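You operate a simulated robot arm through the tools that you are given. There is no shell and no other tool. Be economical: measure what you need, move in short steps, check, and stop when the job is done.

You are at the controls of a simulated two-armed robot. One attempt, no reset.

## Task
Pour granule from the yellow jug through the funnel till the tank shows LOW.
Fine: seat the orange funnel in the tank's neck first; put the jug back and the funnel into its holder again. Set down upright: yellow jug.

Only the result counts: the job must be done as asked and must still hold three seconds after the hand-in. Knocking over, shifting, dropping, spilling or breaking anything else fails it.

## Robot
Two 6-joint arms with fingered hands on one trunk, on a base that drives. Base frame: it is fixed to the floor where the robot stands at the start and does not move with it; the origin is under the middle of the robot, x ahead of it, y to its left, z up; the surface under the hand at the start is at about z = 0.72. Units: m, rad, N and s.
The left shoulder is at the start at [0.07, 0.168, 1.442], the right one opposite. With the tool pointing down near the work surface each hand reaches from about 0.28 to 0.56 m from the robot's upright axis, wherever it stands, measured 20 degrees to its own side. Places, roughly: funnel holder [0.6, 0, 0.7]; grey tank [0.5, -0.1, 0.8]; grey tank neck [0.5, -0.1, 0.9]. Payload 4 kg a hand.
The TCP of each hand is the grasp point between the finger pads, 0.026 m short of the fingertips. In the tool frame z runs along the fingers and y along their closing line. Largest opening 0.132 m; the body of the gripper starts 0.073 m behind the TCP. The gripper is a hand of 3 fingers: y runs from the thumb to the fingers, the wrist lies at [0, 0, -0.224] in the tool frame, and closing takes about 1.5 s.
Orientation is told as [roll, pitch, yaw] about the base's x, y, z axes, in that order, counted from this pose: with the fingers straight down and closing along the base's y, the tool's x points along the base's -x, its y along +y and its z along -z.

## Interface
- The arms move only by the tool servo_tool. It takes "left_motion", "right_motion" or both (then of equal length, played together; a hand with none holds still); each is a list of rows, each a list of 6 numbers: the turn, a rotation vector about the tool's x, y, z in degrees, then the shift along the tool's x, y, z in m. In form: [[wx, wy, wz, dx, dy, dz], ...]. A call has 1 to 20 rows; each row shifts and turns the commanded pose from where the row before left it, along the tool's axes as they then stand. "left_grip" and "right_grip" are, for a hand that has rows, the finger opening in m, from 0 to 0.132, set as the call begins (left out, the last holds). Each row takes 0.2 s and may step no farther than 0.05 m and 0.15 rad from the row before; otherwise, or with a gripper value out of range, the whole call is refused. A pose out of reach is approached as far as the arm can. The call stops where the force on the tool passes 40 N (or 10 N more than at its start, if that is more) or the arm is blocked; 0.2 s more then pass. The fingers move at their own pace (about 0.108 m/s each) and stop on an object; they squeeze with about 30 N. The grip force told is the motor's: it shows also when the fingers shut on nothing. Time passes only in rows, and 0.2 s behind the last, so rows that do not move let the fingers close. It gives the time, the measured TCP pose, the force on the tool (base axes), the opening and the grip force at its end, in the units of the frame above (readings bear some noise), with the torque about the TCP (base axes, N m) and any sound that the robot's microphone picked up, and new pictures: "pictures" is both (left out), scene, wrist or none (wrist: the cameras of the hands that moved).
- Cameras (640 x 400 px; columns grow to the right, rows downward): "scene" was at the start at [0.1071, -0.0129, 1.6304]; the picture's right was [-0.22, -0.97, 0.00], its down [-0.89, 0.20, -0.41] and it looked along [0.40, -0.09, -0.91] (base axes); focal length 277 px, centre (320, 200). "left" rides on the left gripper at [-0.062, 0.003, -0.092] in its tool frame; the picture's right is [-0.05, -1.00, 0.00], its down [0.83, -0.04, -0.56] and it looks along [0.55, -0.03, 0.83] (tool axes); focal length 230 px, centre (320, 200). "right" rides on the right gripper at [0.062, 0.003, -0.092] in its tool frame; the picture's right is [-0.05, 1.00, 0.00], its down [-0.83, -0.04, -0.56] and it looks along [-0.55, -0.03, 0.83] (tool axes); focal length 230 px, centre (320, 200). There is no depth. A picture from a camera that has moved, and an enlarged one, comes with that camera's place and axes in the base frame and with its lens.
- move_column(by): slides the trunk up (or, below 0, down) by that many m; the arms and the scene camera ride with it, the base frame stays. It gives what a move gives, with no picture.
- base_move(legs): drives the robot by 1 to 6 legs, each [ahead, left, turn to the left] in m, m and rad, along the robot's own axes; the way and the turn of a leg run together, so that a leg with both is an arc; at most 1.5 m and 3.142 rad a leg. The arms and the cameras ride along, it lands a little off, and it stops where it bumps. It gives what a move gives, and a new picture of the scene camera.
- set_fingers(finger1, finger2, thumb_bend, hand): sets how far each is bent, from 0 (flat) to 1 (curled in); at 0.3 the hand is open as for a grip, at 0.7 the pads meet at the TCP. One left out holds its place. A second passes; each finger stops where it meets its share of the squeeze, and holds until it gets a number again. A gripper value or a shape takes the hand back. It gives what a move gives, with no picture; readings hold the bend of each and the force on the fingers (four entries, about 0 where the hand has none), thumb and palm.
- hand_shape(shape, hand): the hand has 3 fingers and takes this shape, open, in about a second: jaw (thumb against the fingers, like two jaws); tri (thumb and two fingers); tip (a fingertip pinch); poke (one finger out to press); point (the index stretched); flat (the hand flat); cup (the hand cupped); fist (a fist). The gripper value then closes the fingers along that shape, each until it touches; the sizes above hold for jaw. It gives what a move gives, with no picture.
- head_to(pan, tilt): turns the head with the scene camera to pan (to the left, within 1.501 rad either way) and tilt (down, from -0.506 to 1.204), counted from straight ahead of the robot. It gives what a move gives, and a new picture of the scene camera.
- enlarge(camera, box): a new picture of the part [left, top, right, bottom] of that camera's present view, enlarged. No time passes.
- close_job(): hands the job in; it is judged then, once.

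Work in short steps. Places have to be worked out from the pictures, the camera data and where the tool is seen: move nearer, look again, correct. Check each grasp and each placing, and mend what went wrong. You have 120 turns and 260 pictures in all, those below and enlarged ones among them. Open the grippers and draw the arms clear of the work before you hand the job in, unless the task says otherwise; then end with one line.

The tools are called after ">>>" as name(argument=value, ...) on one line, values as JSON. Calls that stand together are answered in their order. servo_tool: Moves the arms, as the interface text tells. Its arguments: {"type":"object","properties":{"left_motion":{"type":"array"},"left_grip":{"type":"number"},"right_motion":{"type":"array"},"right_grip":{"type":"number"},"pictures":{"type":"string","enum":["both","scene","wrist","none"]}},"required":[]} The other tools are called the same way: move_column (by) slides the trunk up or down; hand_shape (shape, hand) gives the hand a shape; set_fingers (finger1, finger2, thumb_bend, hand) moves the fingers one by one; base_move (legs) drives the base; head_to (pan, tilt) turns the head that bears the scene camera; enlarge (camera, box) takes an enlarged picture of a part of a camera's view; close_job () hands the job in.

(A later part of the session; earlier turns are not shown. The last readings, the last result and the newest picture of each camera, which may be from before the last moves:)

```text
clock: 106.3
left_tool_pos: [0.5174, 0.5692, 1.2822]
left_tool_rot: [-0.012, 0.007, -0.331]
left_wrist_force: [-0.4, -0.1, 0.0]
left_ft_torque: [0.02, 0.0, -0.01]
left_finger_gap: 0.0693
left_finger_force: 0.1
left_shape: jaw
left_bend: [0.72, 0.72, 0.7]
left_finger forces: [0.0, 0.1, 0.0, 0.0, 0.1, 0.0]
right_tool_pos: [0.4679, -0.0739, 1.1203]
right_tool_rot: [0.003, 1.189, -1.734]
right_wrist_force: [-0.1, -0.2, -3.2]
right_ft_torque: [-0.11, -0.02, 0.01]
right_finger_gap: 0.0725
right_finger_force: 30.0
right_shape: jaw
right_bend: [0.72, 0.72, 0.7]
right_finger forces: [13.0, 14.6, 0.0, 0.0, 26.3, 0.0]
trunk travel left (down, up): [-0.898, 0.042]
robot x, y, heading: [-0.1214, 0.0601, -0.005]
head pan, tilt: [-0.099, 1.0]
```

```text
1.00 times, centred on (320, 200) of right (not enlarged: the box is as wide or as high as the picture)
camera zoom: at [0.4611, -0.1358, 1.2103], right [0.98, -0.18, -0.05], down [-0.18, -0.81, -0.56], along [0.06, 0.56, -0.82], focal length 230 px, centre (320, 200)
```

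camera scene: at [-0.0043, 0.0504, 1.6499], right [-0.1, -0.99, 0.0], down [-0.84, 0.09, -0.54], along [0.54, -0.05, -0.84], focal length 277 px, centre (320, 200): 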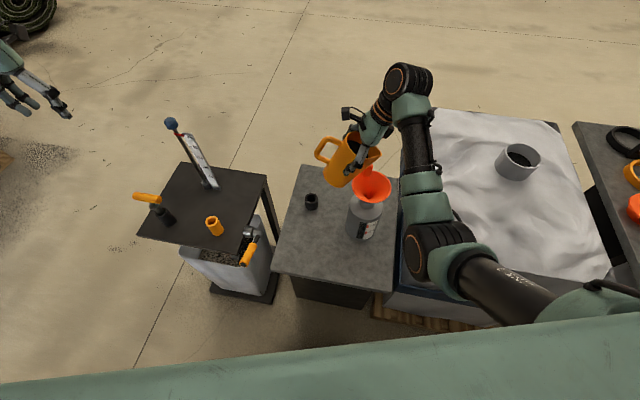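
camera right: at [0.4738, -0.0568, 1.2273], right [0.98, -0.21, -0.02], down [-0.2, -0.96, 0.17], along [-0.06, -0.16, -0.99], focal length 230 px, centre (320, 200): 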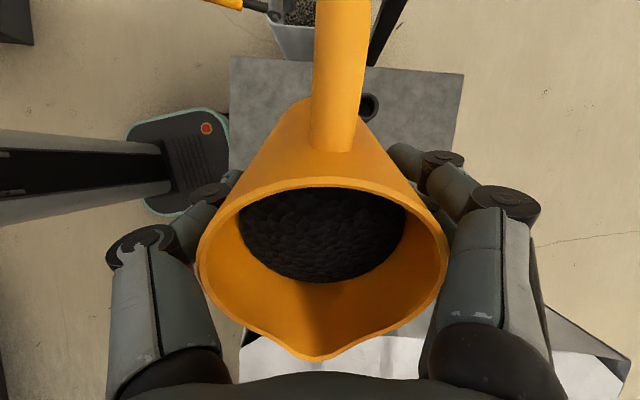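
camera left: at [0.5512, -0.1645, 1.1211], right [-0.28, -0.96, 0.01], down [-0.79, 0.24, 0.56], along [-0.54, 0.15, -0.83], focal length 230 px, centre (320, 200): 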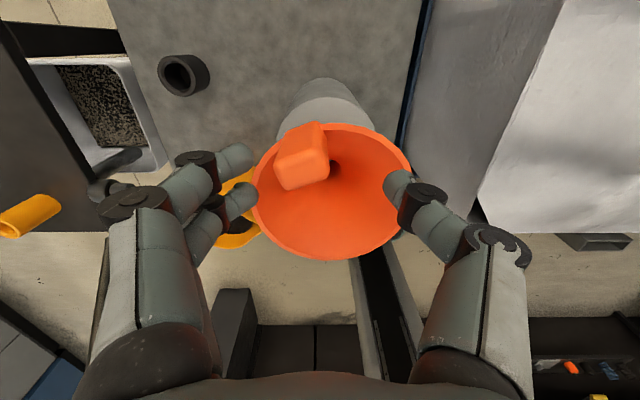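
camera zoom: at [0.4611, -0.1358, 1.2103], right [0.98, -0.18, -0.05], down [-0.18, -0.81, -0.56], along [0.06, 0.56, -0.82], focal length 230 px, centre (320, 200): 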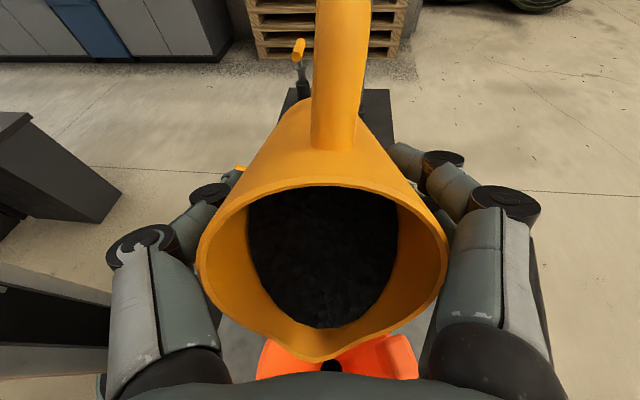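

The granule surface is now close to the lip, and the funnel hole sits right below it. I'll use small increments from here.

>>> servo_tool(right_motion=[[0, 2, 0, 0, 0, 0], [0, 2, 0, 0, 0, 0], [0, 0, 0, 0, 0, 0], [0, 0, 0, 0, 0, 0]], pictures="wrist")

>>> enlarge(camera="scene", box=[310, 150, 400, 250])

```text
clock: 107.3
left_tool_pos: [0.5173, 0.5702, 1.2829]
left_tool_rot: [-0.012, 0.006, -0.332]
left_wrist_force: [0.6, 0.5, -0.1]
left_ft_torque: [-0.02, -0.03, -0.05]
left_finger_gap: 0.0692
left_finger_force: 0.0
left_shape: jaw
left_bend: [0.72, 0.72, 0.7]
left_finger forces: [0.0, 0.0, 0.0, 0.0, 0.1, 0.0]
right_tool_pos: [0.4686, -0.0739, 1.1188]
right_tool_rot: [0.001, 1.258, -1.733]
right_wrist_force: [0.0, -0.4, -2.8]
right_ft_torque: [-0.1, 0.01, 0.0]
right_finger_gap: 0.0728
right_finger_force: 30.1
right_shape: jaw
right_bend: [0.72, 0.72, 0.7]
right_finger forces: [13.0, 14.7, 0.1, 0.1, 26.3, 0.0]
trunk travel left (down, up): [-0.898, 0.042]
robot x, y, heading: [-0.1226, 0.0589, -0.002]
head pan, tilt: [-0.099, 1.0]
camera right: at [0.4604, -0.142, 1.2055], right [0.98, -0.18, -0.05], down [-0.17, -0.77, -0.62], along [0.07, 0.62, -0.78], focal length 230 px, centre (320, 200)
```

right: 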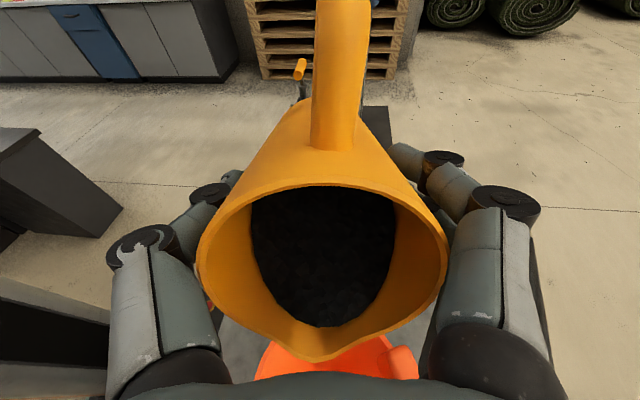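

```text
4.00 times, centred on (355, 200) of scene
camera zoom: at [-0.0045, 0.0528, 1.6499], right [-0.1, -0.99, 0.0], down [-0.84, 0.08, -0.54], along [0.54, -0.05, -0.84], focal length 1108 px, centre (180, 200)
```

zoom: 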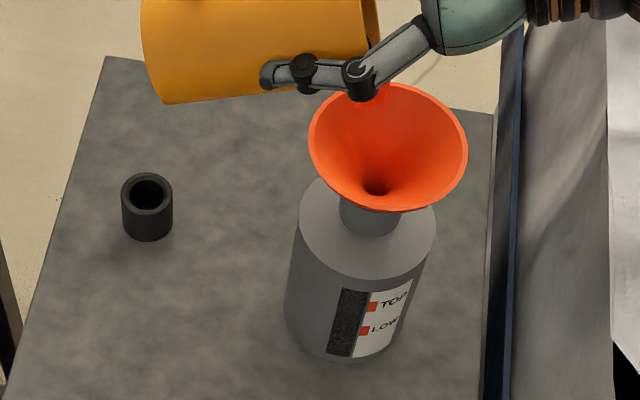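

At 72° there's still no flow. I'll shift the TCP 15 mm toward −y to keep the lip over the centre, and tilt 3° more.

>>> servo_tool(right_motion=[[0, 0, 0, -0.0046, 0, -0.0143], [0, 1.5, 0, 0, 0, 0], [0, 1.5, 0, 0, 0, 0], [0, 0, 0, 0, 0, 0], [0, 0, 0, 0, 0, 0]], pictures="wrist")

>>> enlarge(camera="scene", box=[310, 150, 400, 250])

```text
clock: 108.5
left_tool_pos: [0.5177, 0.5688, 1.282]
left_tool_rot: [-0.012, 0.005, -0.33]
left_wrist_force: [-0.2, -0.8, -0.5]
left_ft_torque: [0.02, 0.02, -0.01]
left_finger_gap: 0.0695
left_finger_force: 0.0
left_shape: jaw
left_bend: [0.72, 0.72, 0.7]
left_finger forces: [0.0, 0.0, 0.1, 0.0, 0.1, 0.0]
right_tool_pos: [0.4649, -0.087, 1.1179]
right_tool_rot: [0.0, 1.311, -1.733]
right_wrist_force: [0.7, 0.4, -2.8]
right_ft_torque: [-0.05, 0.02, 0.0]
right_finger_gap: 0.0724
right_finger_force: 29.9
right_shape: jaw
right_bend: [0.72, 0.72, 0.7]
right_finger forces: [12.9, 14.6, 0.0, 0.0, 26.5, 0.1]
trunk travel left (down, up): [-0.898, 0.042]
robot x, y, heading: [-0.1224, 0.0578, 0.002]
head pan, tilt: [-0.099, 1.0]
camera right: at [0.4569, -0.161, 1.2014], right [0.98, -0.18, -0.05], down [-0.17, -0.73, -0.66], along [0.08, 0.66, -0.75], focal length 230 px, centre (320, 200)
```

right: 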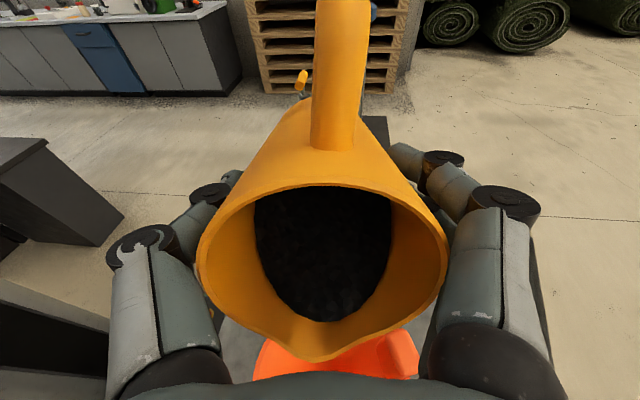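

```text
4.00 times, centred on (355, 200) of scene
camera zoom: at [-0.0045, 0.0525, 1.6499], right [-0.1, -0.99, 0.0], down [-0.84, 0.08, -0.54], along [0.54, -0.05, -0.84], focal length 1108 px, centre (180, 200)
```

zoom: 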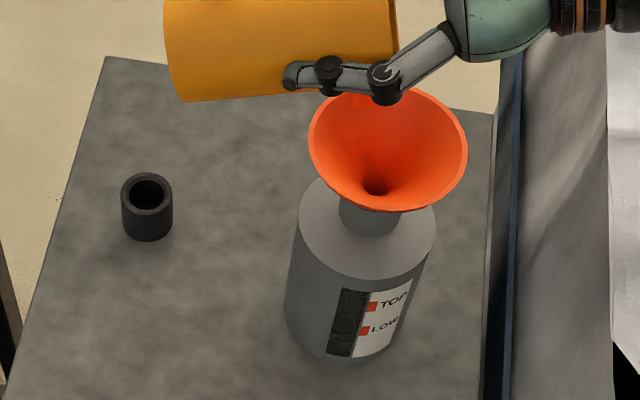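

The granule's edge has receded slightly from the lip, so it may have begun pouring. I'll check the gauge closely.

>>> enlarge(camera="scene", box=[345, 210, 385, 245])

>>> servo_tool(right_motion=[[0, 1.5, 0, 0, 0, 0], [0, 1.5, 0, 0, 0, 0], [0, 0, 0, 0, 0, 0], [0, 0, 0, 0, 0, 0], [0, 0, 0, 0, 0, 0]], pictures="wrist")

>>> enlarge(camera="scene", box=[345, 210, 385, 245])

```text
11.43 times, centred on (365, 228) of scene
camera zoom: at [-0.0045, 0.0525, 1.6499], right [-0.1, -0.99, 0.0], down [-0.84, 0.08, -0.54], along [0.54, -0.05, -0.84], focal length 3166 px, centre (-194, -114)
```

zoom: 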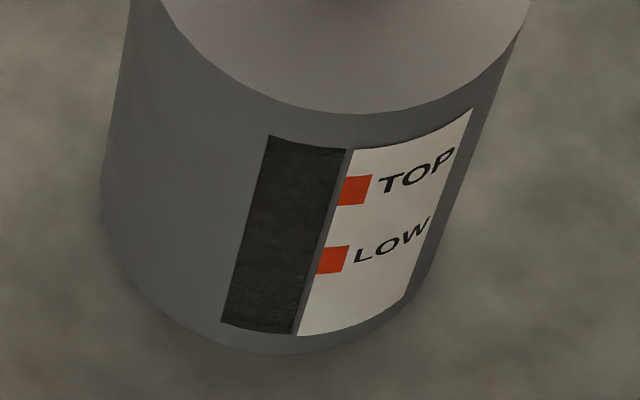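

```text
clock: 109.7
left_tool_pos: [0.5184, 0.5693, 1.2825]
left_tool_rot: [-0.012, 0.005, -0.331]
left_wrist_force: [-0.2, -0.4, 0.0]
left_ft_torque: [0.02, -0.04, 0.0]
left_finger_gap: 0.0694
left_finger_force: 0.1
left_shape: jaw
left_bend: [0.72, 0.72, 0.7]
left_finger forces: [0.0, 0.1, 0.0, 0.0, 0.0, 0.0]
right_tool_pos: [0.4657, -0.0874, 1.1188]
right_tool_rot: [0.004, 1.363, -1.732]
right_wrist_force: [-0.3, -0.9, -2.6]
right_ft_torque: [-0.06, -0.03, -0.02]
right_finger_gap: 0.0724
right_finger_force: 29.9
right_shape: jaw
right_bend: [0.72, 0.72, 0.7]
right_finger forces: [13.0, 14.6, 0.0, 0.0, 26.5, 0.0]
trunk travel left (down, up): [-0.898, 0.042]
robot x, y, heading: [-0.1216, 0.0594, -0.002]
head pan, tilt: [-0.099, 1.0]
camera right: at [0.456, -0.1648, 1.1981], right [0.98, -0.17, -0.05], down [-0.16, -0.7, -0.7], along [0.09, 0.69, -0.71], focal length 230 px, centre (320, 200)
```

right: 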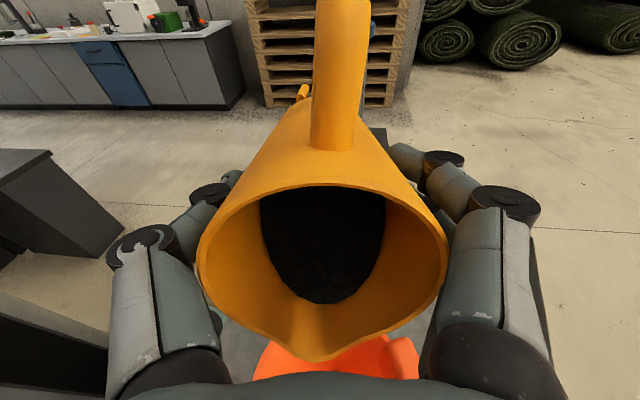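

```text
11.43 times, centred on (365, 228) of scene
camera zoom: at [-0.0045, 0.0526, 1.6499], right [-0.1, -0.99, 0.0], down [-0.84, 0.08, -0.54], along [0.54, -0.05, -0.84], focal length 3166 px, centre (-194, -114)
```

zoom: 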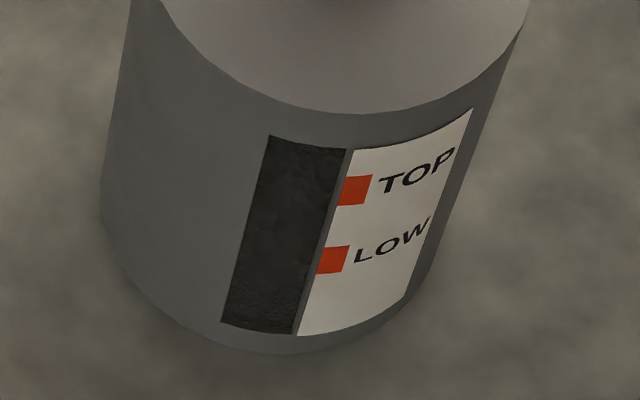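

The jug is emptying slowly. I'll look at the gauge window at higher zoom to find the level line.

>>> enlarge(camera="scene", box=[356, 221, 376, 241])

```text
16.00 times, centred on (366, 231) of scene
camera zoom: at [-0.0045, 0.0526, 1.6499], right [-0.1, -0.99, 0.0], down [-0.84, 0.08, -0.54], along [0.54, -0.05, -0.84], focal length 4433 px, centre (-416, -296)
```

zoom: 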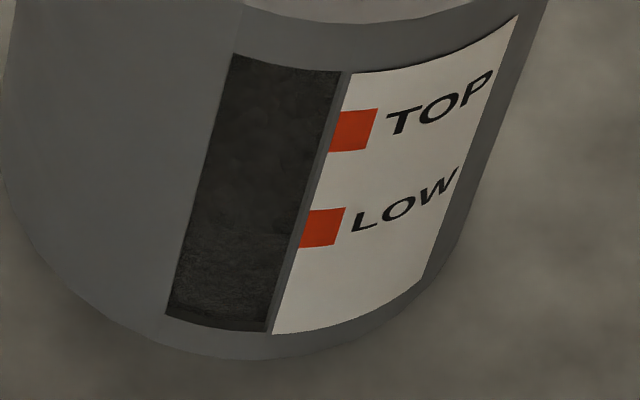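

There's a textured lower part that may be the granule level, just under LOW. I'll tilt slightly more, then compare.

>>> servo_tool(right_motion=[[0, 1.5, 0, 0, 0, 0], [0, 0, 0, 0, 0, 0], [0, 0, 0, 0, 0, 0]], pictures="wrist")

>>> enlarge(camera="scene", box=[356, 221, 376, 241])

>>> enlarge(camera="scene", box=[320, 150, 400, 210])

```text
clock: 110.5
left_tool_pos: [0.5173, 0.5699, 1.2822]
left_tool_rot: [-0.012, 0.008, -0.33]
left_wrist_force: [0.1, -0.3, 0.5]
left_ft_torque: [0.07, -0.01, -0.01]
left_finger_gap: 0.0694
left_finger_force: 0.2
left_shape: jaw
left_bend: [0.72, 0.72, 0.7]
left_finger forces: [0.0, 0.0, 0.0, 0.1, 0.1, 0.1]
right_tool_pos: [0.4661, -0.0873, 1.1195]
right_tool_rot: [0.003, 1.389, -1.731]
right_wrist_force: [0.4, 0.4, -2.8]
right_ft_torque: [-0.07, 0.01, 0.01]
right_finger_gap: 0.0724
right_finger_force: 30.0
right_shape: jaw
right_bend: [0.72, 0.72, 0.7]
right_finger forces: [12.9, 14.6, 0.0, 0.0, 26.4, 0.0]
trunk travel left (down, up): [-0.898, 0.042]
robot x, y, heading: [-0.1264, 0.0613, -0.001]
head pan, tilt: [-0.099, 1.0]
camera right: at [0.4561, -0.1668, 1.1961], right [0.98, -0.17, -0.05], down [-0.16, -0.68, -0.72], along [0.09, 0.71, -0.7], focal length 230 px, centre (320, 200)
```

right: 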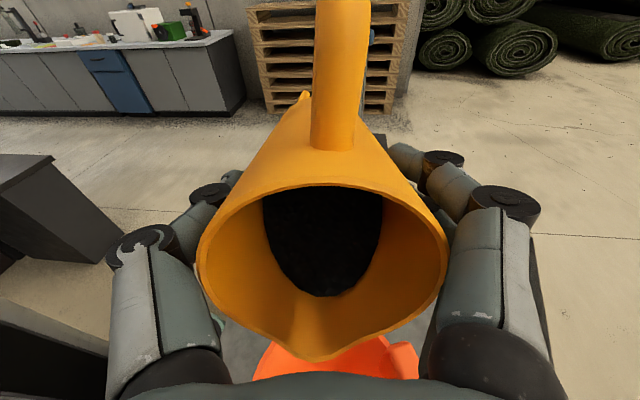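

```text
16.00 times, centred on (366, 231) of scene
camera zoom: at [-0.0046, 0.0527, 1.65], right [-0.1, -0.99, 0.0], down [-0.84, 0.08, -0.54], along [0.54, -0.05, -0.84], focal length 4433 px, centre (-416, -296)
```

zoom: 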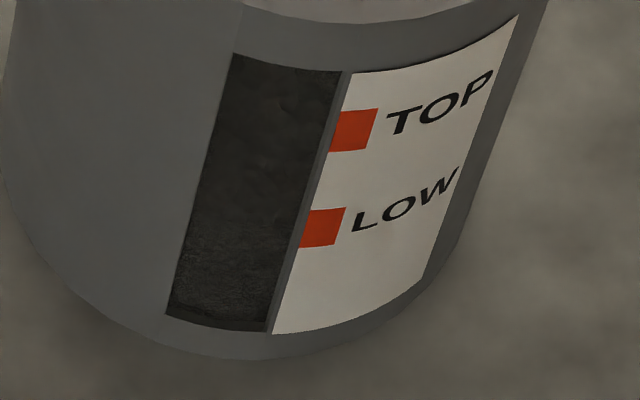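

```text
6.67 times, centred on (360, 180) of scene
camera zoom: at [-0.0046, 0.0527, 1.65], right [-0.1, -0.99, 0.0], down [-0.84, 0.08, -0.54], along [0.54, -0.05, -0.84], focal length 1847 px, centre (53, 333)
```

zoom: 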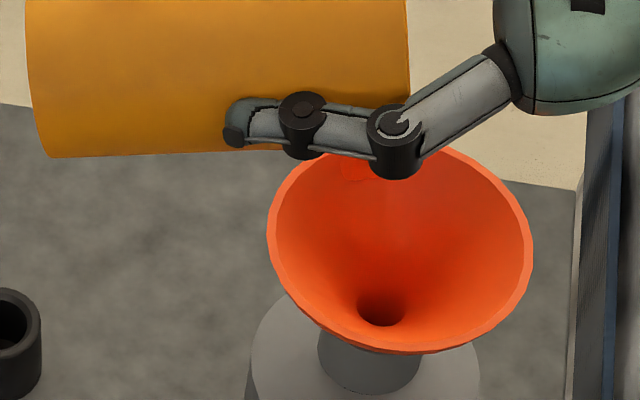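

>>> servo_tool(right_motion=[[0, 2, 0, 0, 0, 0], [0, 2, 0, 0, 0, 0], [0, 0, 0, 0, 0, 0], [0, 0, 0, 0, 0, 0], [0, 0, 0, 0, 0, 0]], pictures="wrist")

>>> enlarge(camera="scene", box=[359, 223, 369, 243])

```text
clock: 111.7
left_tool_pos: [0.5174, 0.5692, 1.2824]
left_tool_rot: [-0.011, 0.007, -0.33]
left_wrist_force: [0.2, 0.7, 0.0]
left_ft_torque: [-0.01, 0.01, 0.02]
left_finger_gap: 0.0697
left_finger_force: 0.0
left_shape: jaw
left_bend: [0.72, 0.72, 0.7]
left_finger forces: [0.1, 0.0, 0.1, 0.0, 0.0, 0.0]
right_tool_pos: [0.466, -0.0892, 1.119]
right_tool_rot: [0.006, 1.459, -1.73]
right_wrist_force: [1.0, 0.5, -2.5]
right_ft_torque: [-0.04, 0.0, 0.01]
right_finger_gap: 0.0729
right_finger_force: 30.1
right_shape: jaw
right_bend: [0.72, 0.72, 0.7]
right_finger forces: [13.0, 14.6, 0.0, 0.0, 26.5, 0.0]
trunk travel left (down, up): [-0.898, 0.042]
robot x, y, heading: [-0.1218, 0.0595, 0.003]
head pan, tilt: [-0.099, 1.0]
camera right: at [0.4549, -0.1725, 1.1905], right [0.98, -0.17, -0.05], down [-0.15, -0.63, -0.76], along [0.1, 0.76, -0.64], focal length 230 px, centre (320, 200)
```

right: 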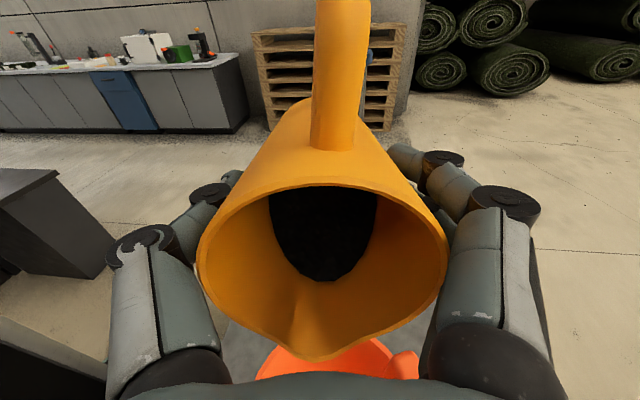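

```text
16.00 times, centred on (364, 233) of scene
camera zoom: at [-0.0046, 0.0527, 1.6499], right [-0.1, -0.99, 0.0], down [-0.84, 0.08, -0.54], along [0.54, -0.05, -0.84], focal length 4433 px, centre (-384, -328)
```

zoom: 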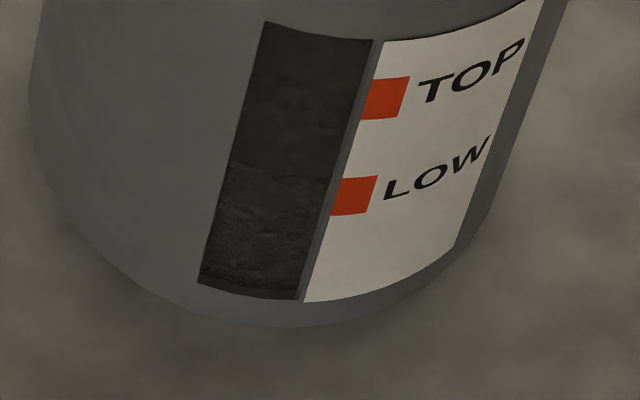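

The level line is now clearly visible, right at the LOW mark (level ≈ top of the red tick). I'll stop pouring by tilting back.

>>> servo_tool(right_motion=[[0, -8, 0, 0, 0, 0], [0, -8, 0, 0, 0, 0], [0, -8, 0, 0, 0, 0], [0, -8, 0, 0, 0, 0], [0, -8, 0, 0, 0, 0], [0, -8, 0, 0, 0, 0], [0, 0, 0, 0, 0, 0]], pictures="wrist")

>>> enlarge(camera="scene", box=[359, 223, 369, 243])

>>> enlarge(camera="scene", box=[300, 130, 420, 250])

```text
clock: 113.3
left_tool_pos: [0.5181, 0.5698, 1.2838]
left_tool_rot: [-0.012, 0.008, -0.331]
left_wrist_force: [-0.4, 0.4, 0.3]
left_ft_torque: [0.0, 0.02, -0.01]
left_finger_gap: 0.0694
left_finger_force: 0.1
left_shape: jaw
left_bend: [0.72, 0.72, 0.7]
left_finger forces: [0.0, 0.0, 0.0, 0.0, 0.0, 0.0]
right_tool_pos: [0.4662, -0.0873, 1.1199]
right_tool_rot: [0.001, 0.619, -1.736]
right_wrist_force: [0.3, -0.9, -1.8]
right_ft_torque: [-0.01, 0.01, 0.05]
right_finger_gap: 0.0725
right_finger_force: 29.9
right_shape: jaw
right_bend: [0.72, 0.72, 0.7]
right_finger forces: [13.1, 14.4, 0.0, 0.0, 26.6, 0.0]
trunk travel left (down, up): [-0.898, 0.042]
robot x, y, heading: [-0.1267, 0.0583, -0.002]
head pan, tilt: [-0.099, 1.0]
camera right: at [0.4688, -0.0923, 1.2298], right [0.98, -0.21, -0.03], down [-0.21, -0.98, -0.03], along [-0.02, 0.04, -1.0], focal length 230 px, centre (320, 200)
```

right: 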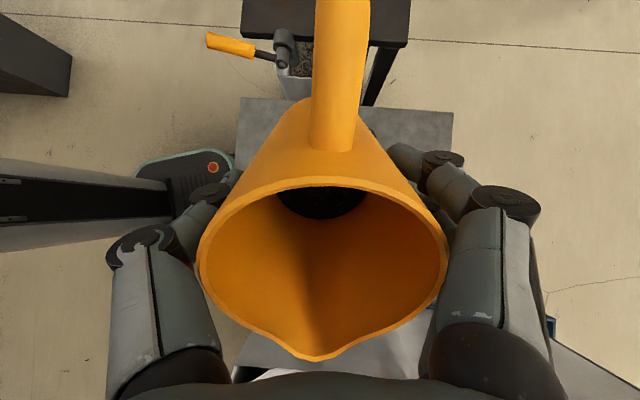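

```text
16.00 times, centred on (364, 233) of scene
camera zoom: at [-0.0046, 0.0523, 1.65], right [-0.1, -0.99, 0.0], down [-0.84, 0.08, -0.54], along [0.54, -0.05, -0.84], focal length 4433 px, centre (-384, -328)
```

zoom: 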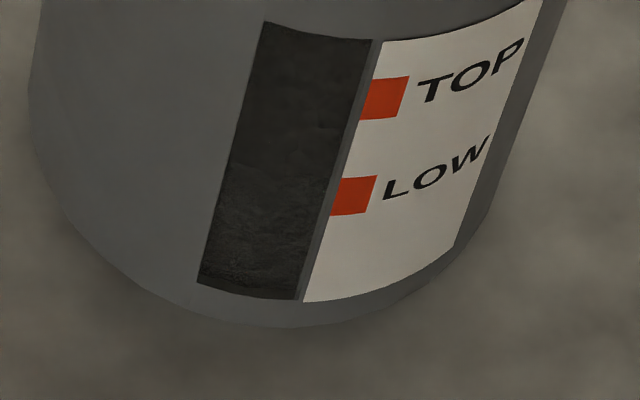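

```text
3.33 times, centred on (360, 190) of scene
camera zoom: at [-0.0046, 0.0523, 1.65], right [-0.1, -0.99, 0.0], down [-0.84, 0.08, -0.54], along [0.54, -0.05, -0.84], focal length 924 px, centre (187, 233)
```

zoom: 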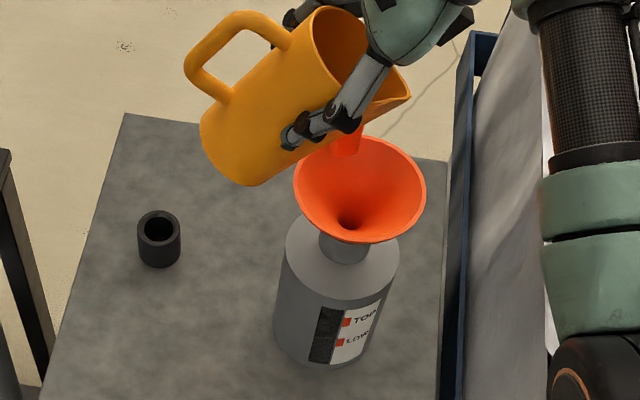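

The level holds at LOW, there's no spill and the jug is lighter. I'll move the base left away from the funnel, then bring the jug upright.

>>> base_move(legs=[[0, 0.125, 0], [-0.085, 0, 0]])

>>> servo_tool(right_motion=[[0, -8, 0, 0, 0, 0], [0, -8, 0, 0, 0, 0], [0, -8, 0, 0, 0, 0], [0, -8, 0, 0, 0, 0], [0, -3.4, 0, 0, 0, 0], [0, 0, 0, 0, 0, 0], [0, 0, 0, 0, 0, 0]], pictures="wrist")

```text
clock: 115.3
left_tool_pos: [0.4417, 0.6938, 1.2773]
left_tool_rot: [-0.014, 0.013, -0.333]
left_wrist_force: [0.2, 0.5, -0.5]
left_ft_torque: [0.04, 0.1, -0.01]
left_finger_gap: 0.0692
left_finger_force: 0.0
left_shape: jaw
left_bend: [0.72, 0.72, 0.7]
left_finger forces: [0.0, 0.0, 0.0, 0.0, 0.0, 0.1]
right_tool_pos: [0.3881, 0.0369, 1.1146]
right_tool_rot: [-0.008, 0.619, -1.74]
right_wrist_force: [0.0, 0.2, -3.4]
right_ft_torque: [-0.01, 0.06, 0.01]
right_finger_gap: 0.0723
right_finger_force: 30.2
right_shape: jaw
right_bend: [0.72, 0.72, 0.7]
right_finger forces: [13.3, 14.5, 0.0, 0.1, 26.5, 0.0]
trunk travel left (down, up): [-0.898, 0.042]
robot x, y, heading: [-0.2065, 0.1828, -0.004]
head pan, tilt: [-0.099, 1.0]
camera scene: at [-0.079, 0.1766, 1.649], right [-0.1, -0.99, 0.0], down [-0.84, 0.09, -0.53], along [0.53, -0.05, -0.85], focal length 277 px, centre (320, 200)
```

scene: 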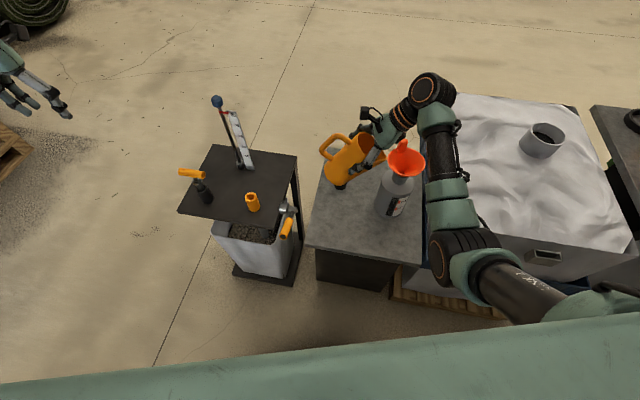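

```text
clock: 116.9
left_tool_pos: [0.4327, 0.6941, 1.2836]
left_tool_rot: [-0.011, 0.006, -0.333]
left_wrist_force: [0.1, 0.5, -0.1]
left_ft_torque: [0.03, -0.01, -0.01]
left_finger_gap: 0.0694
left_finger_force: 0.0
left_shape: jaw
left_bend: [0.72, 0.72, 0.7]
left_finger forces: [0.0, 0.0, 0.0, 0.0, 0.0, 0.0]
right_tool_pos: [0.3833, 0.0374, 1.1163]
right_tool_rot: [0.0, 0.001, -1.738]
right_wrist_force: [-0.3, -0.1, -2.4]
right_ft_torque: [0.04, 0.01, -0.01]
right_finger_gap: 0.0725
right_finger_force: 29.6
right_shape: jaw
right_bend: [0.72, 0.72, 0.7]
right_finger forces: [13.3, 14.4, 0.0, 0.0, 26.8, 0.0]
right hand out of reach, approached as far as the arm can: row 4
trunk travel left (down, up): [-0.898, 0.042]
robot x, y, heading: [-0.2084, 0.1852, 0.004]
head pan, tilt: [-0.099, 1.0]
camera right: at [0.3963, 0.0972, 1.2085], right [0.98, -0.22, 0.0], down [-0.18, -0.81, 0.55], along [-0.12, -0.54, -0.83], focal length 230 px, centre (320, 200)
```

right: 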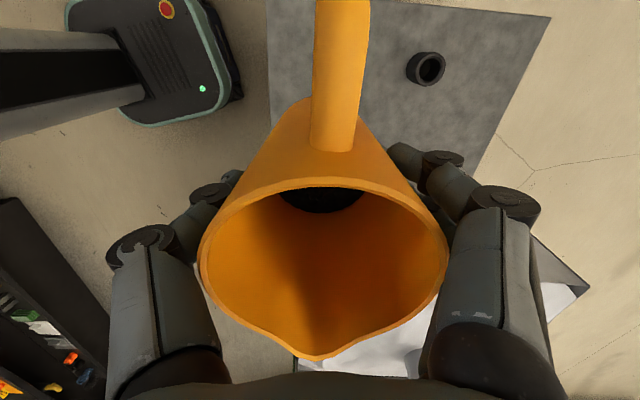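

The jug is upright near its home. I'll correct x/y slightly while lowering, then bring the trunk down most of the way.

>>> servo_tool(right_motion=[[0, 0, 0, 0.002, -0.003, 0.02], [0, 0, 0, 0.001, -0.004, 0.02], [0, 0, 0, 0, 0, 0], [0, 0, 0, 0, 0, 0]], pictures="none")

>>> move_column(by=-0.22)

>>> enlarge(camera="scene", box=[290, 90, 470, 270])

```text
clock: 117.9
left_tool_pos: [0.4331, 0.6935, 1.2824]
left_tool_rot: [-0.01, 0.007, -0.334]
left_wrist_force: [0.3, -0.1, -0.3]
left_ft_torque: [-0.02, 0.03, -0.02]
left_finger_gap: 0.0695
left_finger_force: 0.1
left_shape: jaw
left_bend: [0.72, 0.72, 0.7]
left_finger forces: [0.1, 0.1, 0.0, 0.0, 0.0, 0.0]
right_tool_pos: [0.3757, 0.0403, 1.0776]
right_tool_rot: [0.001, 0.004, -1.737]
right_wrist_force: [0.5, 0.2, -2.6]
right_ft_torque: [0.0, 0.0, 0.0]
right_finger_gap: 0.0724
right_finger_force: 30.0
right_shape: jaw
right_bend: [0.72, 0.72, 0.7]
right_finger forces: [13.2, 14.4, 0.1, 0.0, 26.7, 0.1]
trunk travel left (down, up): [-0.898, 0.042]
robot x, y, heading: [-0.2091, 0.1848, 0.002]
head pan, tilt: [-0.099, 1.0]
```

```text
clock: 120.2
left_tool_pos: [0.4334, 0.6944, 1.0623]
left_tool_rot: [-0.012, 0.008, -0.333]
left_wrist_force: [0.1, 0.5, 0.0]
left_ft_torque: [0.04, 0.01, -0.02]
left_finger_gap: 0.0694
left_finger_force: 0.1
left_shape: jaw
left_bend: [0.72, 0.72, 0.7]
left_finger forces: [0.0, 0.0, 0.0, 0.0, 0.0, 0.0]
right_tool_pos: [0.3743, 0.0405, 0.8568]
right_tool_rot: [-0.002, 0.004, -1.738]
right_wrist_force: [0.9, -0.2, -2.2]
right_ft_torque: [0.0, 0.0, 0.0]
right_finger_gap: 0.0725
right_finger_force: 29.8
right_shape: jaw
right_bend: [0.72, 0.72, 0.7]
right_finger forces: [13.2, 14.5, 0.0, 0.0, 26.7, 0.0]
trunk travel left (down, up): [-0.678, 0.262]
robot x, y, heading: [-0.2046, 0.1855, 0.001]
head pan, tilt: [-0.099, 1.0]
```

```text
2.22 times, centred on (380, 180) of scene
camera zoom: at [-0.0897, 0.1777, 1.43], right [-0.1, -0.99, 0.0], down [-0.84, 0.08, -0.54], along [0.54, -0.05, -0.84], focal length 616 px, centre (187, 244)
```

zoom: 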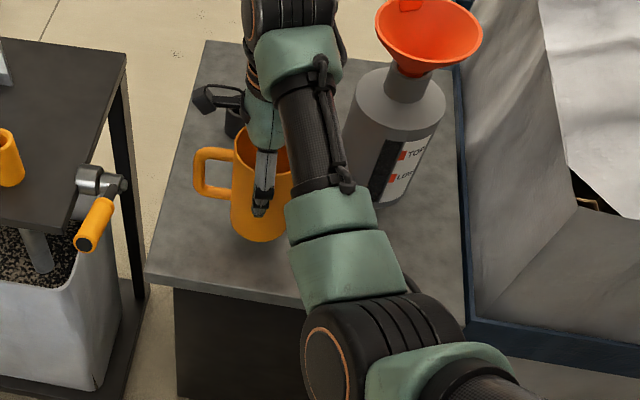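

Position (0.374,0.0405), level. I'll lower the remaining 37 mm gently and watch for contact.

>>> move_column(by=-0.033)

>>> move_column(by=-0.005)

```text
clock: 121.0
left_tool_pos: [0.4328, 0.6933, 1.0286]
left_tool_rot: [-0.013, 0.004, -0.332]
left_wrist_force: [0.3, 0.2, 0.8]
left_ft_torque: [0.0, -0.02, -0.01]
left_finger_gap: 0.0696
left_finger_force: 0.0
left_shape: jaw
left_bend: [0.72, 0.72, 0.7]
left_finger forces: [0.0, 0.1, 0.1, 0.0, 0.0, 0.0]
right_tool_pos: [0.375, 0.0415, 0.8239]
right_tool_rot: [0.002, 0.002, -1.735]
right_wrist_force: [0.7, 0.4, -2.6]
right_ft_torque: [0.05, 0.0, 0.01]
right_finger_gap: 0.0726
right_finger_force: 30.1
right_shape: jaw
right_bend: [0.72, 0.72, 0.7]
right_finger forces: [13.2, 14.4, 0.0, 0.1, 26.7, 0.0]
trunk travel left (down, up): [-0.645, 0.295]
robot x, y, heading: [-0.2063, 0.1822, -0.006]
head pan, tilt: [-0.099, 1.0]
```

```text
clock: 121.5
left_tool_pos: [0.4322, 0.6946, 1.025]
left_tool_rot: [-0.01, 0.005, -0.333]
left_wrist_force: [-0.9, -0.1, 0.5]
left_ft_torque: [0.03, -0.02, 0.01]
left_finger_gap: 0.0694
left_finger_force: 0.0
left_shape: jaw
left_bend: [0.72, 0.72, 0.7]
left_finger forces: [0.1, 0.0, 0.1, 0.0, 0.1, 0.0]
right_tool_pos: [0.3752, 0.0421, 0.8197]
right_tool_rot: [0.002, 0.004, -1.737]
right_wrist_force: [0.7, 0.8, -0.4]
right_ft_torque: [0.03, -0.04, 0.0]
right_finger_gap: 0.0724
right_finger_force: 30.3
right_shape: jaw
right_bend: [0.72, 0.72, 0.7]
right_finger forces: [13.7, 14.7, 0.0, 0.1, 27.2, 0.0]
trunk travel left (down, up): [-0.64, 0.3]
robot x, y, heading: [-0.2066, 0.1822, -0.005]
head pan, tilt: [-0.099, 1.0]
```

The table is carrying the load, so the jug is at its original pose. Releasing, then rising straight up.

>>> servo_tool(right_motion=[[0, 0, 0, 0, 0, 0], [0, 0, 0, 0, 0, 0], [0, 0, 0, 0, 0, 0], [0, 0, 0, 0, 0, 0], [0, 0, 0, 0, 0, 0]], right_grip=0.132, pictures="none")

>>> move_column(by=0.2)

>>> enlarge(camera="right", box=[0, 0, 640, 400])

```text
clock: 122.7
left_tool_pos: [0.4336, 0.6941, 1.0242]
left_tool_rot: [-0.012, 0.005, -0.334]
left_wrist_force: [-0.2, 0.2, 0.7]
left_ft_torque: [-0.03, 0.0, 0.03]
left_finger_gap: 0.0693
left_finger_force: 0.0
left_shape: jaw
left_bend: [0.72, 0.72, 0.7]
left_finger forces: [0.0, 0.0, 0.1, 0.0, 0.0, 0.0]
right_tool_pos: [0.3743, 0.0421, 0.8185]
right_tool_rot: [0.003, 0.003, -1.736]
right_wrist_force: [-0.4, 0.4, 1.6]
right_ft_torque: [0.0, 0.03, -0.02]
right_finger_gap: 0.1317
right_finger_force: 0.0
right_shape: jaw
right_bend: [0.3, 0.3, 0.3]
right_finger forces: [0.0, 0.3, 0.0, 0.0, 0.9, 0.1]
trunk travel left (down, up): [-0.64, 0.3]
robot x, y, heading: [-0.207, 0.1847, -0.002]
head pan, tilt: [-0.099, 1.0]
```

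```text
clock: 124.9
left_tool_pos: [0.4328, 0.6937, 1.2238]
left_tool_rot: [-0.012, 0.008, -0.334]
left_wrist_force: [-0.1, -0.2, 0.0]
left_ft_torque: [-0.02, 0.01, -0.03]
left_finger_gap: 0.0693
left_finger_force: 0.0
left_shape: jaw
left_bend: [0.72, 0.72, 0.7]
left_finger forces: [0.1, 0.1, 0.0, 0.1, 0.1, 0.0]
right_tool_pos: [0.3756, 0.0423, 1.0187]
right_tool_rot: [0.0, 0.002, -1.737]
right_wrist_force: [0.4, 0.1, 0.5]
right_ft_torque: [0.05, -0.01, 0.0]
right_finger_gap: 0.1321
right_finger_force: 0.1
right_shape: jaw
right_bend: [0.3, 0.3, 0.3]
right_finger forces: [0.0, 0.0, 0.1, 0.0, 0.0, 0.0]
trunk travel left (down, up): [-0.84, 0.1]
robot x, y, heading: [-0.2097, 0.1857, -0.003]
head pan, tilt: [-0.099, 1.0]
```

```text
1.00 times, centred on (320, 200) of right (not enlarged: the box is as wide or as high as the picture)
camera zoom: at [0.3886, 0.1011, 1.1108], right [0.98, -0.22, 0.0], down [-0.18, -0.81, 0.55], along [-0.12, -0.54, -0.83], focal length 230 px, centre (320, 200)
```

zoom: 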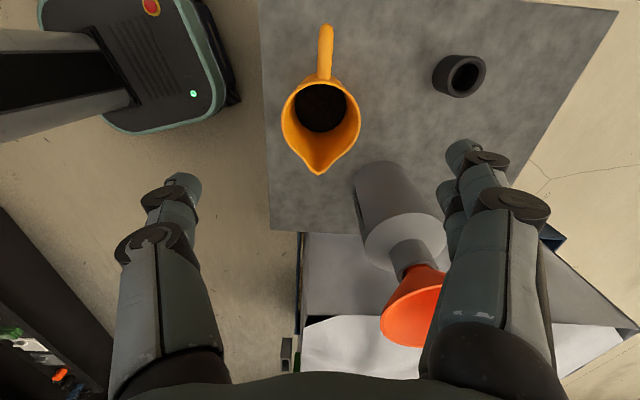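

The jug is back upright. Next is the funnel: with this hand yaw the grip closes radially on the tab, which won't let it droop. I'll raise the trunk and drive so the hand comes above the tab.

>>> move_column(by=0.095)

>>> base_move(legs=[[0, -0.15, 0], [0.11, 0, 0]])

>>> enlarge(camera="right", box=[160, 80, 480, 340])

```text
clock: 126.2
left_tool_pos: [0.4333, 0.6947, 1.3192]
left_tool_rot: [-0.012, 0.006, -0.334]
left_wrist_force: [0.3, 0.3, 0.1]
left_ft_torque: [0.0, 0.05, -0.01]
left_finger_gap: 0.0693
left_finger_force: 0.1
left_shape: jaw
left_bend: [0.72, 0.72, 0.7]
left_finger forces: [0.0, 0.1, 0.0, 0.0, 0.0, 0.0]
right_tool_pos: [0.375, 0.0421, 1.114]
right_tool_rot: [0.0, 0.006, -1.737]
right_wrist_force: [0.6, 0.6, -0.1]
right_ft_torque: [0.03, 0.04, 0.01]
right_finger_gap: 0.132
right_finger_force: 0.1
right_shape: jaw
right_bend: [0.3, 0.3, 0.3]
right_finger forces: [0.0, 0.1, 0.0, 0.0, 0.0, 0.0]
trunk travel left (down, up): [-0.935, 0.005]
robot x, y, heading: [-0.2091, 0.1853, -0.003]
head pan, tilt: [-0.099, 1.0]
```

```text
clock: 128.3
left_tool_pos: [0.5357, 0.5365, 1.3229]
left_tool_rot: [-0.011, 0.001, -0.338]
left_wrist_force: [0.0, 0.1, 0.0]
left_ft_torque: [0.02, -0.04, 0.0]
left_finger_gap: 0.0693
left_finger_force: 0.0
left_shape: jaw
left_bend: [0.72, 0.72, 0.7]
left_finger forces: [0.0, 0.0, 0.0, 0.0, 0.0, 0.1]
right_tool_pos: [0.4766, -0.1153, 1.1165]
right_tool_rot: [0.007, 0.005, -1.74]
right_wrist_force: [-0.9, 0.4, 0.0]
right_ft_torque: [-0.04, -0.01, -0.03]
right_finger_gap: 0.132
right_finger_force: 0.0
right_shape: jaw
right_bend: [0.3, 0.3, 0.3]
right_finger forces: [0.1, 0.0, 0.0, 0.0, 0.0, 0.0]
trunk travel left (down, up): [-0.935, 0.005]
robot x, y, heading: [-0.1016, 0.0334, -0.0]
head pan, tilt: [-0.099, 1.0]
camera scene: at [0.0088, 0.0229, 1.6877], right [-0.11, -0.99, 0.0], down [-0.83, 0.09, -0.54], along [0.54, -0.06, -0.84], focal length 277 px, centre (320, 200)
```

scene: 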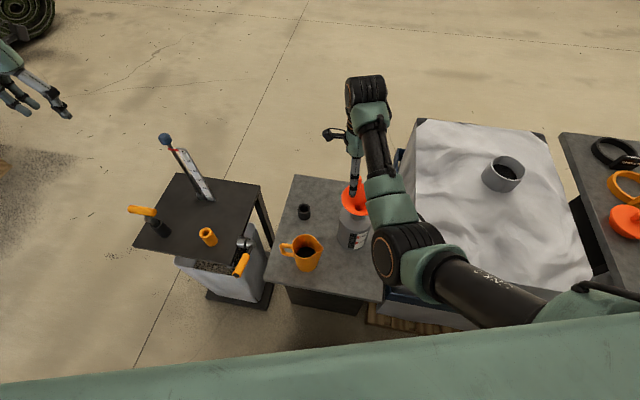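

```text
1.54 times, centred on (320, 210) of right
camera zoom: at [0.4893, -0.0559, 1.2091], right [0.98, -0.22, 0.01], down [-0.19, -0.81, 0.55], along [-0.12, -0.54, -0.83], focal length 354 px, centre (320, 185)
```

zoom: 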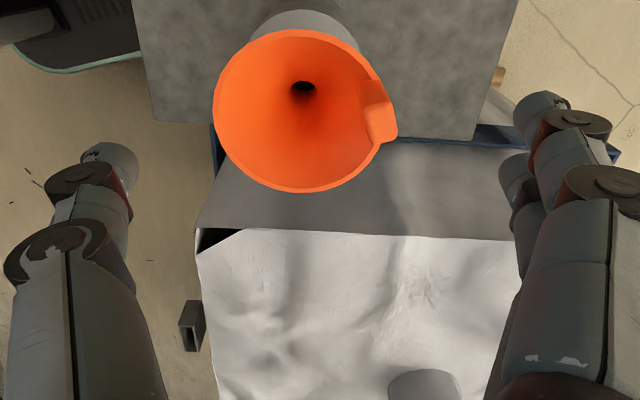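

Clear view: funnel centre ≈ (0.456,-0.1405), tab ≈ (0.5045,-0.138), i.e. almost straight along +x. I'll yaw the hand about +13°, centre over the tab and preshape the grip.

>>> servo_tool(right_motion=[[0, 0, -6.5, 0, 0, 0], [0, 0, -6.5, 0, 0, 0], [0, 0, 0, -0.012, 0.013, 0], [0, 0, 0, -0.0125, 0.0135, 0], [0, 0, 0, 0, 0, 0], [0, 0, 0, 0, 0, 0]], right_grip=0.08, pictures="none")

>>> move_column(by=-0.035)

>>> enlarge(camera="right", box=[160, 80, 480, 340])

```text
clock: 129.8
left_tool_pos: [0.5416, 0.5377, 1.3193]
left_tool_rot: [-0.013, 0.005, -0.336]
left_wrist_force: [0.7, 0.7, -0.5]
left_ft_torque: [-0.01, 0.0, 0.01]
left_finger_gap: 0.0694
left_finger_force: 0.1
left_shape: jaw
left_bend: [0.72, 0.72, 0.7]
left_finger forces: [0.0, 0.0, 0.0, 0.0, 0.0, 0.0]
right_tool_pos: [0.5087, -0.1362, 1.1116]
right_tool_rot: [0.002, 0.001, -1.513]
right_wrist_force: [-0.1, -0.5, 0.8]
right_ft_torque: [0.02, -0.02, -0.01]
right_finger_gap: 0.0804
right_finger_force: 0.1
right_shape: jaw
right_bend: [0.71, 0.71, 0.71]
right_finger forces: [0.0, 0.0, 0.0, 0.1, 0.0, 0.0]
trunk travel left (down, up): [-0.935, 0.005]
robot x, y, heading: [-0.1021, 0.03, -0.004]
head pan, tilt: [-0.099, 1.0]
```

```text
clock: 130.5
left_tool_pos: [0.5419, 0.537, 1.2847]
left_tool_rot: [-0.014, 0.008, -0.337]
left_wrist_force: [-0.6, -0.9, 0.2]
left_ft_torque: [0.03, -0.03, 0.0]
left_finger_gap: 0.0694
left_finger_force: 0.1
left_shape: jaw
left_bend: [0.72, 0.72, 0.7]
left_finger forces: [0.0, 0.0, 0.0, 0.0, 0.1, 0.0]
right_tool_pos: [0.5092, -0.1373, 1.0769]
right_tool_rot: [0.001, 0.003, -1.512]
right_wrist_force: [0.8, 0.2, 0.0]
right_ft_torque: [0.01, -0.04, 0.0]
right_finger_gap: 0.0805
right_finger_force: 0.1
right_shape: jaw
right_bend: [0.71, 0.71, 0.71]
right_finger forces: [0.1, 0.0, 0.0, 0.0, 0.1, 0.0]
trunk travel left (down, up): [-0.9, 0.04]
robot x, y, heading: [-0.0993, 0.0291, -0.005]
head pan, tilt: [-0.099, 1.0]
```

```text
1.54 times, centred on (320, 210) of right
camera zoom: at [0.5089, -0.076, 1.1685], right [1.0, 0.01, 0.0], down [0.0, -0.83, 0.55], along [0.0, -0.55, -0.83], focal length 354 px, centre (320, 185)
```

zoom: 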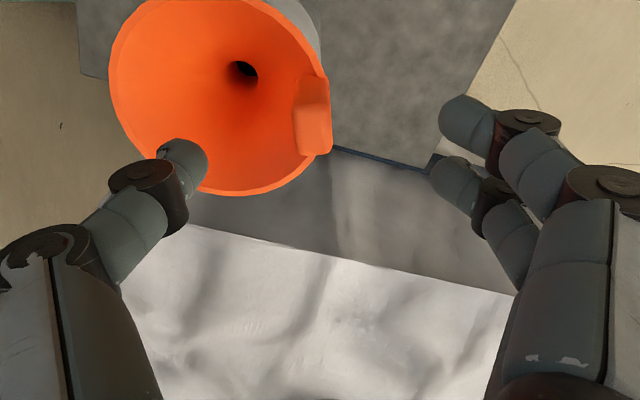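

The tab is centred and square with the hand. I'll shift −y by 4 mm, lower to grip height and close.

>>> servo_tool(right_motion=[[0, 0, 0, -0.004, -0.002, 0], [0, 0, 0, 0, 0, 0]], pictures="none")

>>> move_column(by=-0.05)

>>> enlarge(camera="right", box=[160, 80, 480, 340])

```text
clock: 131.1
left_tool_pos: [0.5416, 0.5385, 1.2837]
left_tool_rot: [-0.012, 0.007, -0.336]
left_wrist_force: [0.5, 0.4, 0.0]
left_ft_torque: [-0.01, 0.01, 0.02]
left_finger_gap: 0.0695
left_finger_force: 0.0
left_shape: jaw
left_bend: [0.72, 0.72, 0.7]
left_finger forces: [0.0, 0.0, 0.0, 0.1, 0.1, 0.0]
right_tool_pos: [0.5067, -0.1406, 1.0752]
right_tool_rot: [0.001, 0.003, -1.513]
right_wrist_force: [0.0, 0.4, 0.4]
right_ft_torque: [0.02, -0.01, 0.0]
right_finger_gap: 0.0801
right_finger_force: 0.0
right_shape: jaw
right_bend: [0.71, 0.71, 0.71]
right_finger forces: [0.0, 0.0, 0.1, 0.0, 0.1, 0.0]
trunk travel left (down, up): [-0.9, 0.04]
robot x, y, heading: [-0.1053, 0.0314, -0.006]
head pan, tilt: [-0.099, 1.0]
```

```text
clock: 132.1
left_tool_pos: [0.5414, 0.5369, 1.2353]
left_tool_rot: [-0.012, 0.006, -0.337]
left_wrist_force: [0.3, -0.1, -0.2]
left_ft_torque: [0.04, -0.04, 0.03]
left_finger_gap: 0.0695
left_finger_force: 0.1
left_shape: jaw
left_bend: [0.72, 0.72, 0.7]
left_finger forces: [0.1, 0.0, 0.0, 0.0, 0.0, 0.0]
right_tool_pos: [0.5064, -0.1407, 1.028]
right_tool_rot: [0.002, 0.003, -1.514]
right_wrist_force: [0.2, 0.1, 0.2]
right_ft_torque: [-0.01, -0.02, 0.0]
right_finger_gap: 0.0803
right_finger_force: 0.0
right_shape: jaw
right_bend: [0.71, 0.71, 0.71]
right_finger forces: [0.1, 0.0, 0.0, 0.0, 0.1, 0.0]
trunk travel left (down, up): [-0.85, 0.09]
robot x, y, heading: [-0.1018, 0.0268, 0.0]
head pan, tilt: [-0.099, 1.0]
```

```text
1.54 times, centred on (320, 210) of right
camera zoom: at [0.5057, -0.0799, 1.1188], right [1.0, 0.01, 0.0], down [0.0, -0.83, 0.55], along [0.0, -0.55, -0.83], focal length 354 px, centre (320, 185)
```

zoom: 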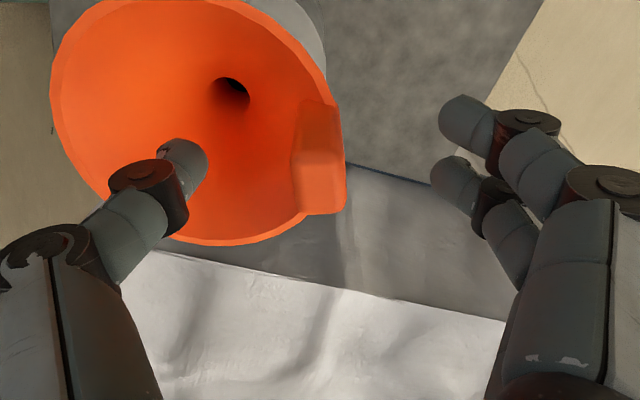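

The grip point is about 8 mm below the tab top. Down 7 mm more, then close.

>>> move_column(by=-0.007)

>>> servo_tool(right_motion=[[0, 0, 0, 0, 0, 0], [0, 0, 0, 0, 0, 0], [0, 0, 0, 0, 0, 0], [0, 0, 0, 0, 0, 0], [0, 0, 0, 0, 0, 0], [0, 0, 0, 0, 0, 0]], right_grip=0.0, pictures="wrist")

```text
clock: 132.6
left_tool_pos: [0.5423, 0.5376, 1.2266]
left_tool_rot: [-0.012, 0.006, -0.338]
left_wrist_force: [0.2, 1.8, -0.1]
left_ft_torque: [0.0, -0.01, -0.01]
left_finger_gap: 0.0697
left_finger_force: 0.1
left_shape: jaw
left_bend: [0.72, 0.72, 0.7]
left_finger forces: [0.0, 0.0, 0.0, 0.0, 0.0, 0.1]
right_tool_pos: [0.5061, -0.1401, 1.0195]
right_tool_rot: [0.002, 0.003, -1.516]
right_wrist_force: [-0.3, -0.2, -0.4]
right_ft_torque: [0.0, 0.0, -0.01]
right_finger_gap: 0.0803
right_finger_force: 0.0
right_shape: jaw
right_bend: [0.71, 0.71, 0.71]
right_finger forces: [0.0, 0.0, 0.1, 0.1, 0.0, 0.0]
trunk travel left (down, up): [-0.843, 0.097]
robot x, y, heading: [-0.1034, 0.0324, -0.006]
head pan, tilt: [-0.099, 1.0]
```

```text
clock: 134.0
left_tool_pos: [0.5414, 0.5364, 1.2277]
left_tool_rot: [-0.012, 0.005, -0.338]
left_wrist_force: [0.2, 0.2, -0.1]
left_ft_torque: [0.0, -0.03, 0.03]
left_finger_gap: 0.0695
left_finger_force: 0.1
left_shape: jaw
left_bend: [0.72, 0.72, 0.7]
left_finger forces: [0.0, 0.1, 0.0, 0.0, 0.0, 0.1]
right_tool_pos: [0.5065, -0.1411, 1.0187]
right_tool_rot: [0.004, 0.004, -1.514]
right_wrist_force: [-0.4, -0.7, -1.0]
right_ft_torque: [0.0, -0.06, -0.02]
right_finger_gap: 0.0128
right_finger_force: 30.3
right_shape: jaw
right_bend: [0.72, 0.72, 0.7]
right_finger forces: [13.2, 13.1, 0.0, 0.0, 26.9, 0.0]
trunk travel left (down, up): [-0.843, 0.097]
robot x, y, heading: [-0.097, 0.0276, -0.009]
head pan, tilt: [-0.099, 1.0]
camera right: at [0.5061, -0.0799, 1.1115], right [1.0, 0.01, 0.0], down [0.0, -0.83, 0.55], along [0.0, -0.55, -0.83], focal length 230 px, centre (320, 200)
```

right: 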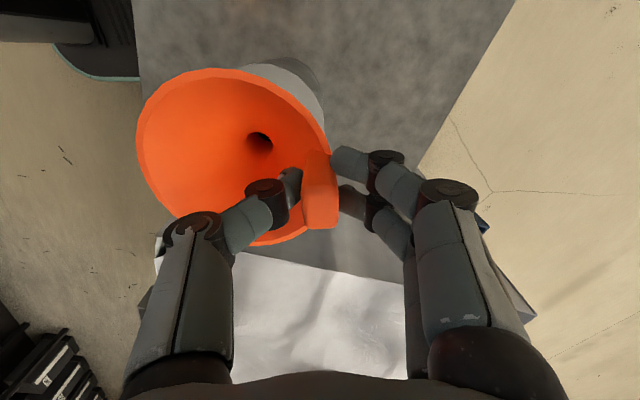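

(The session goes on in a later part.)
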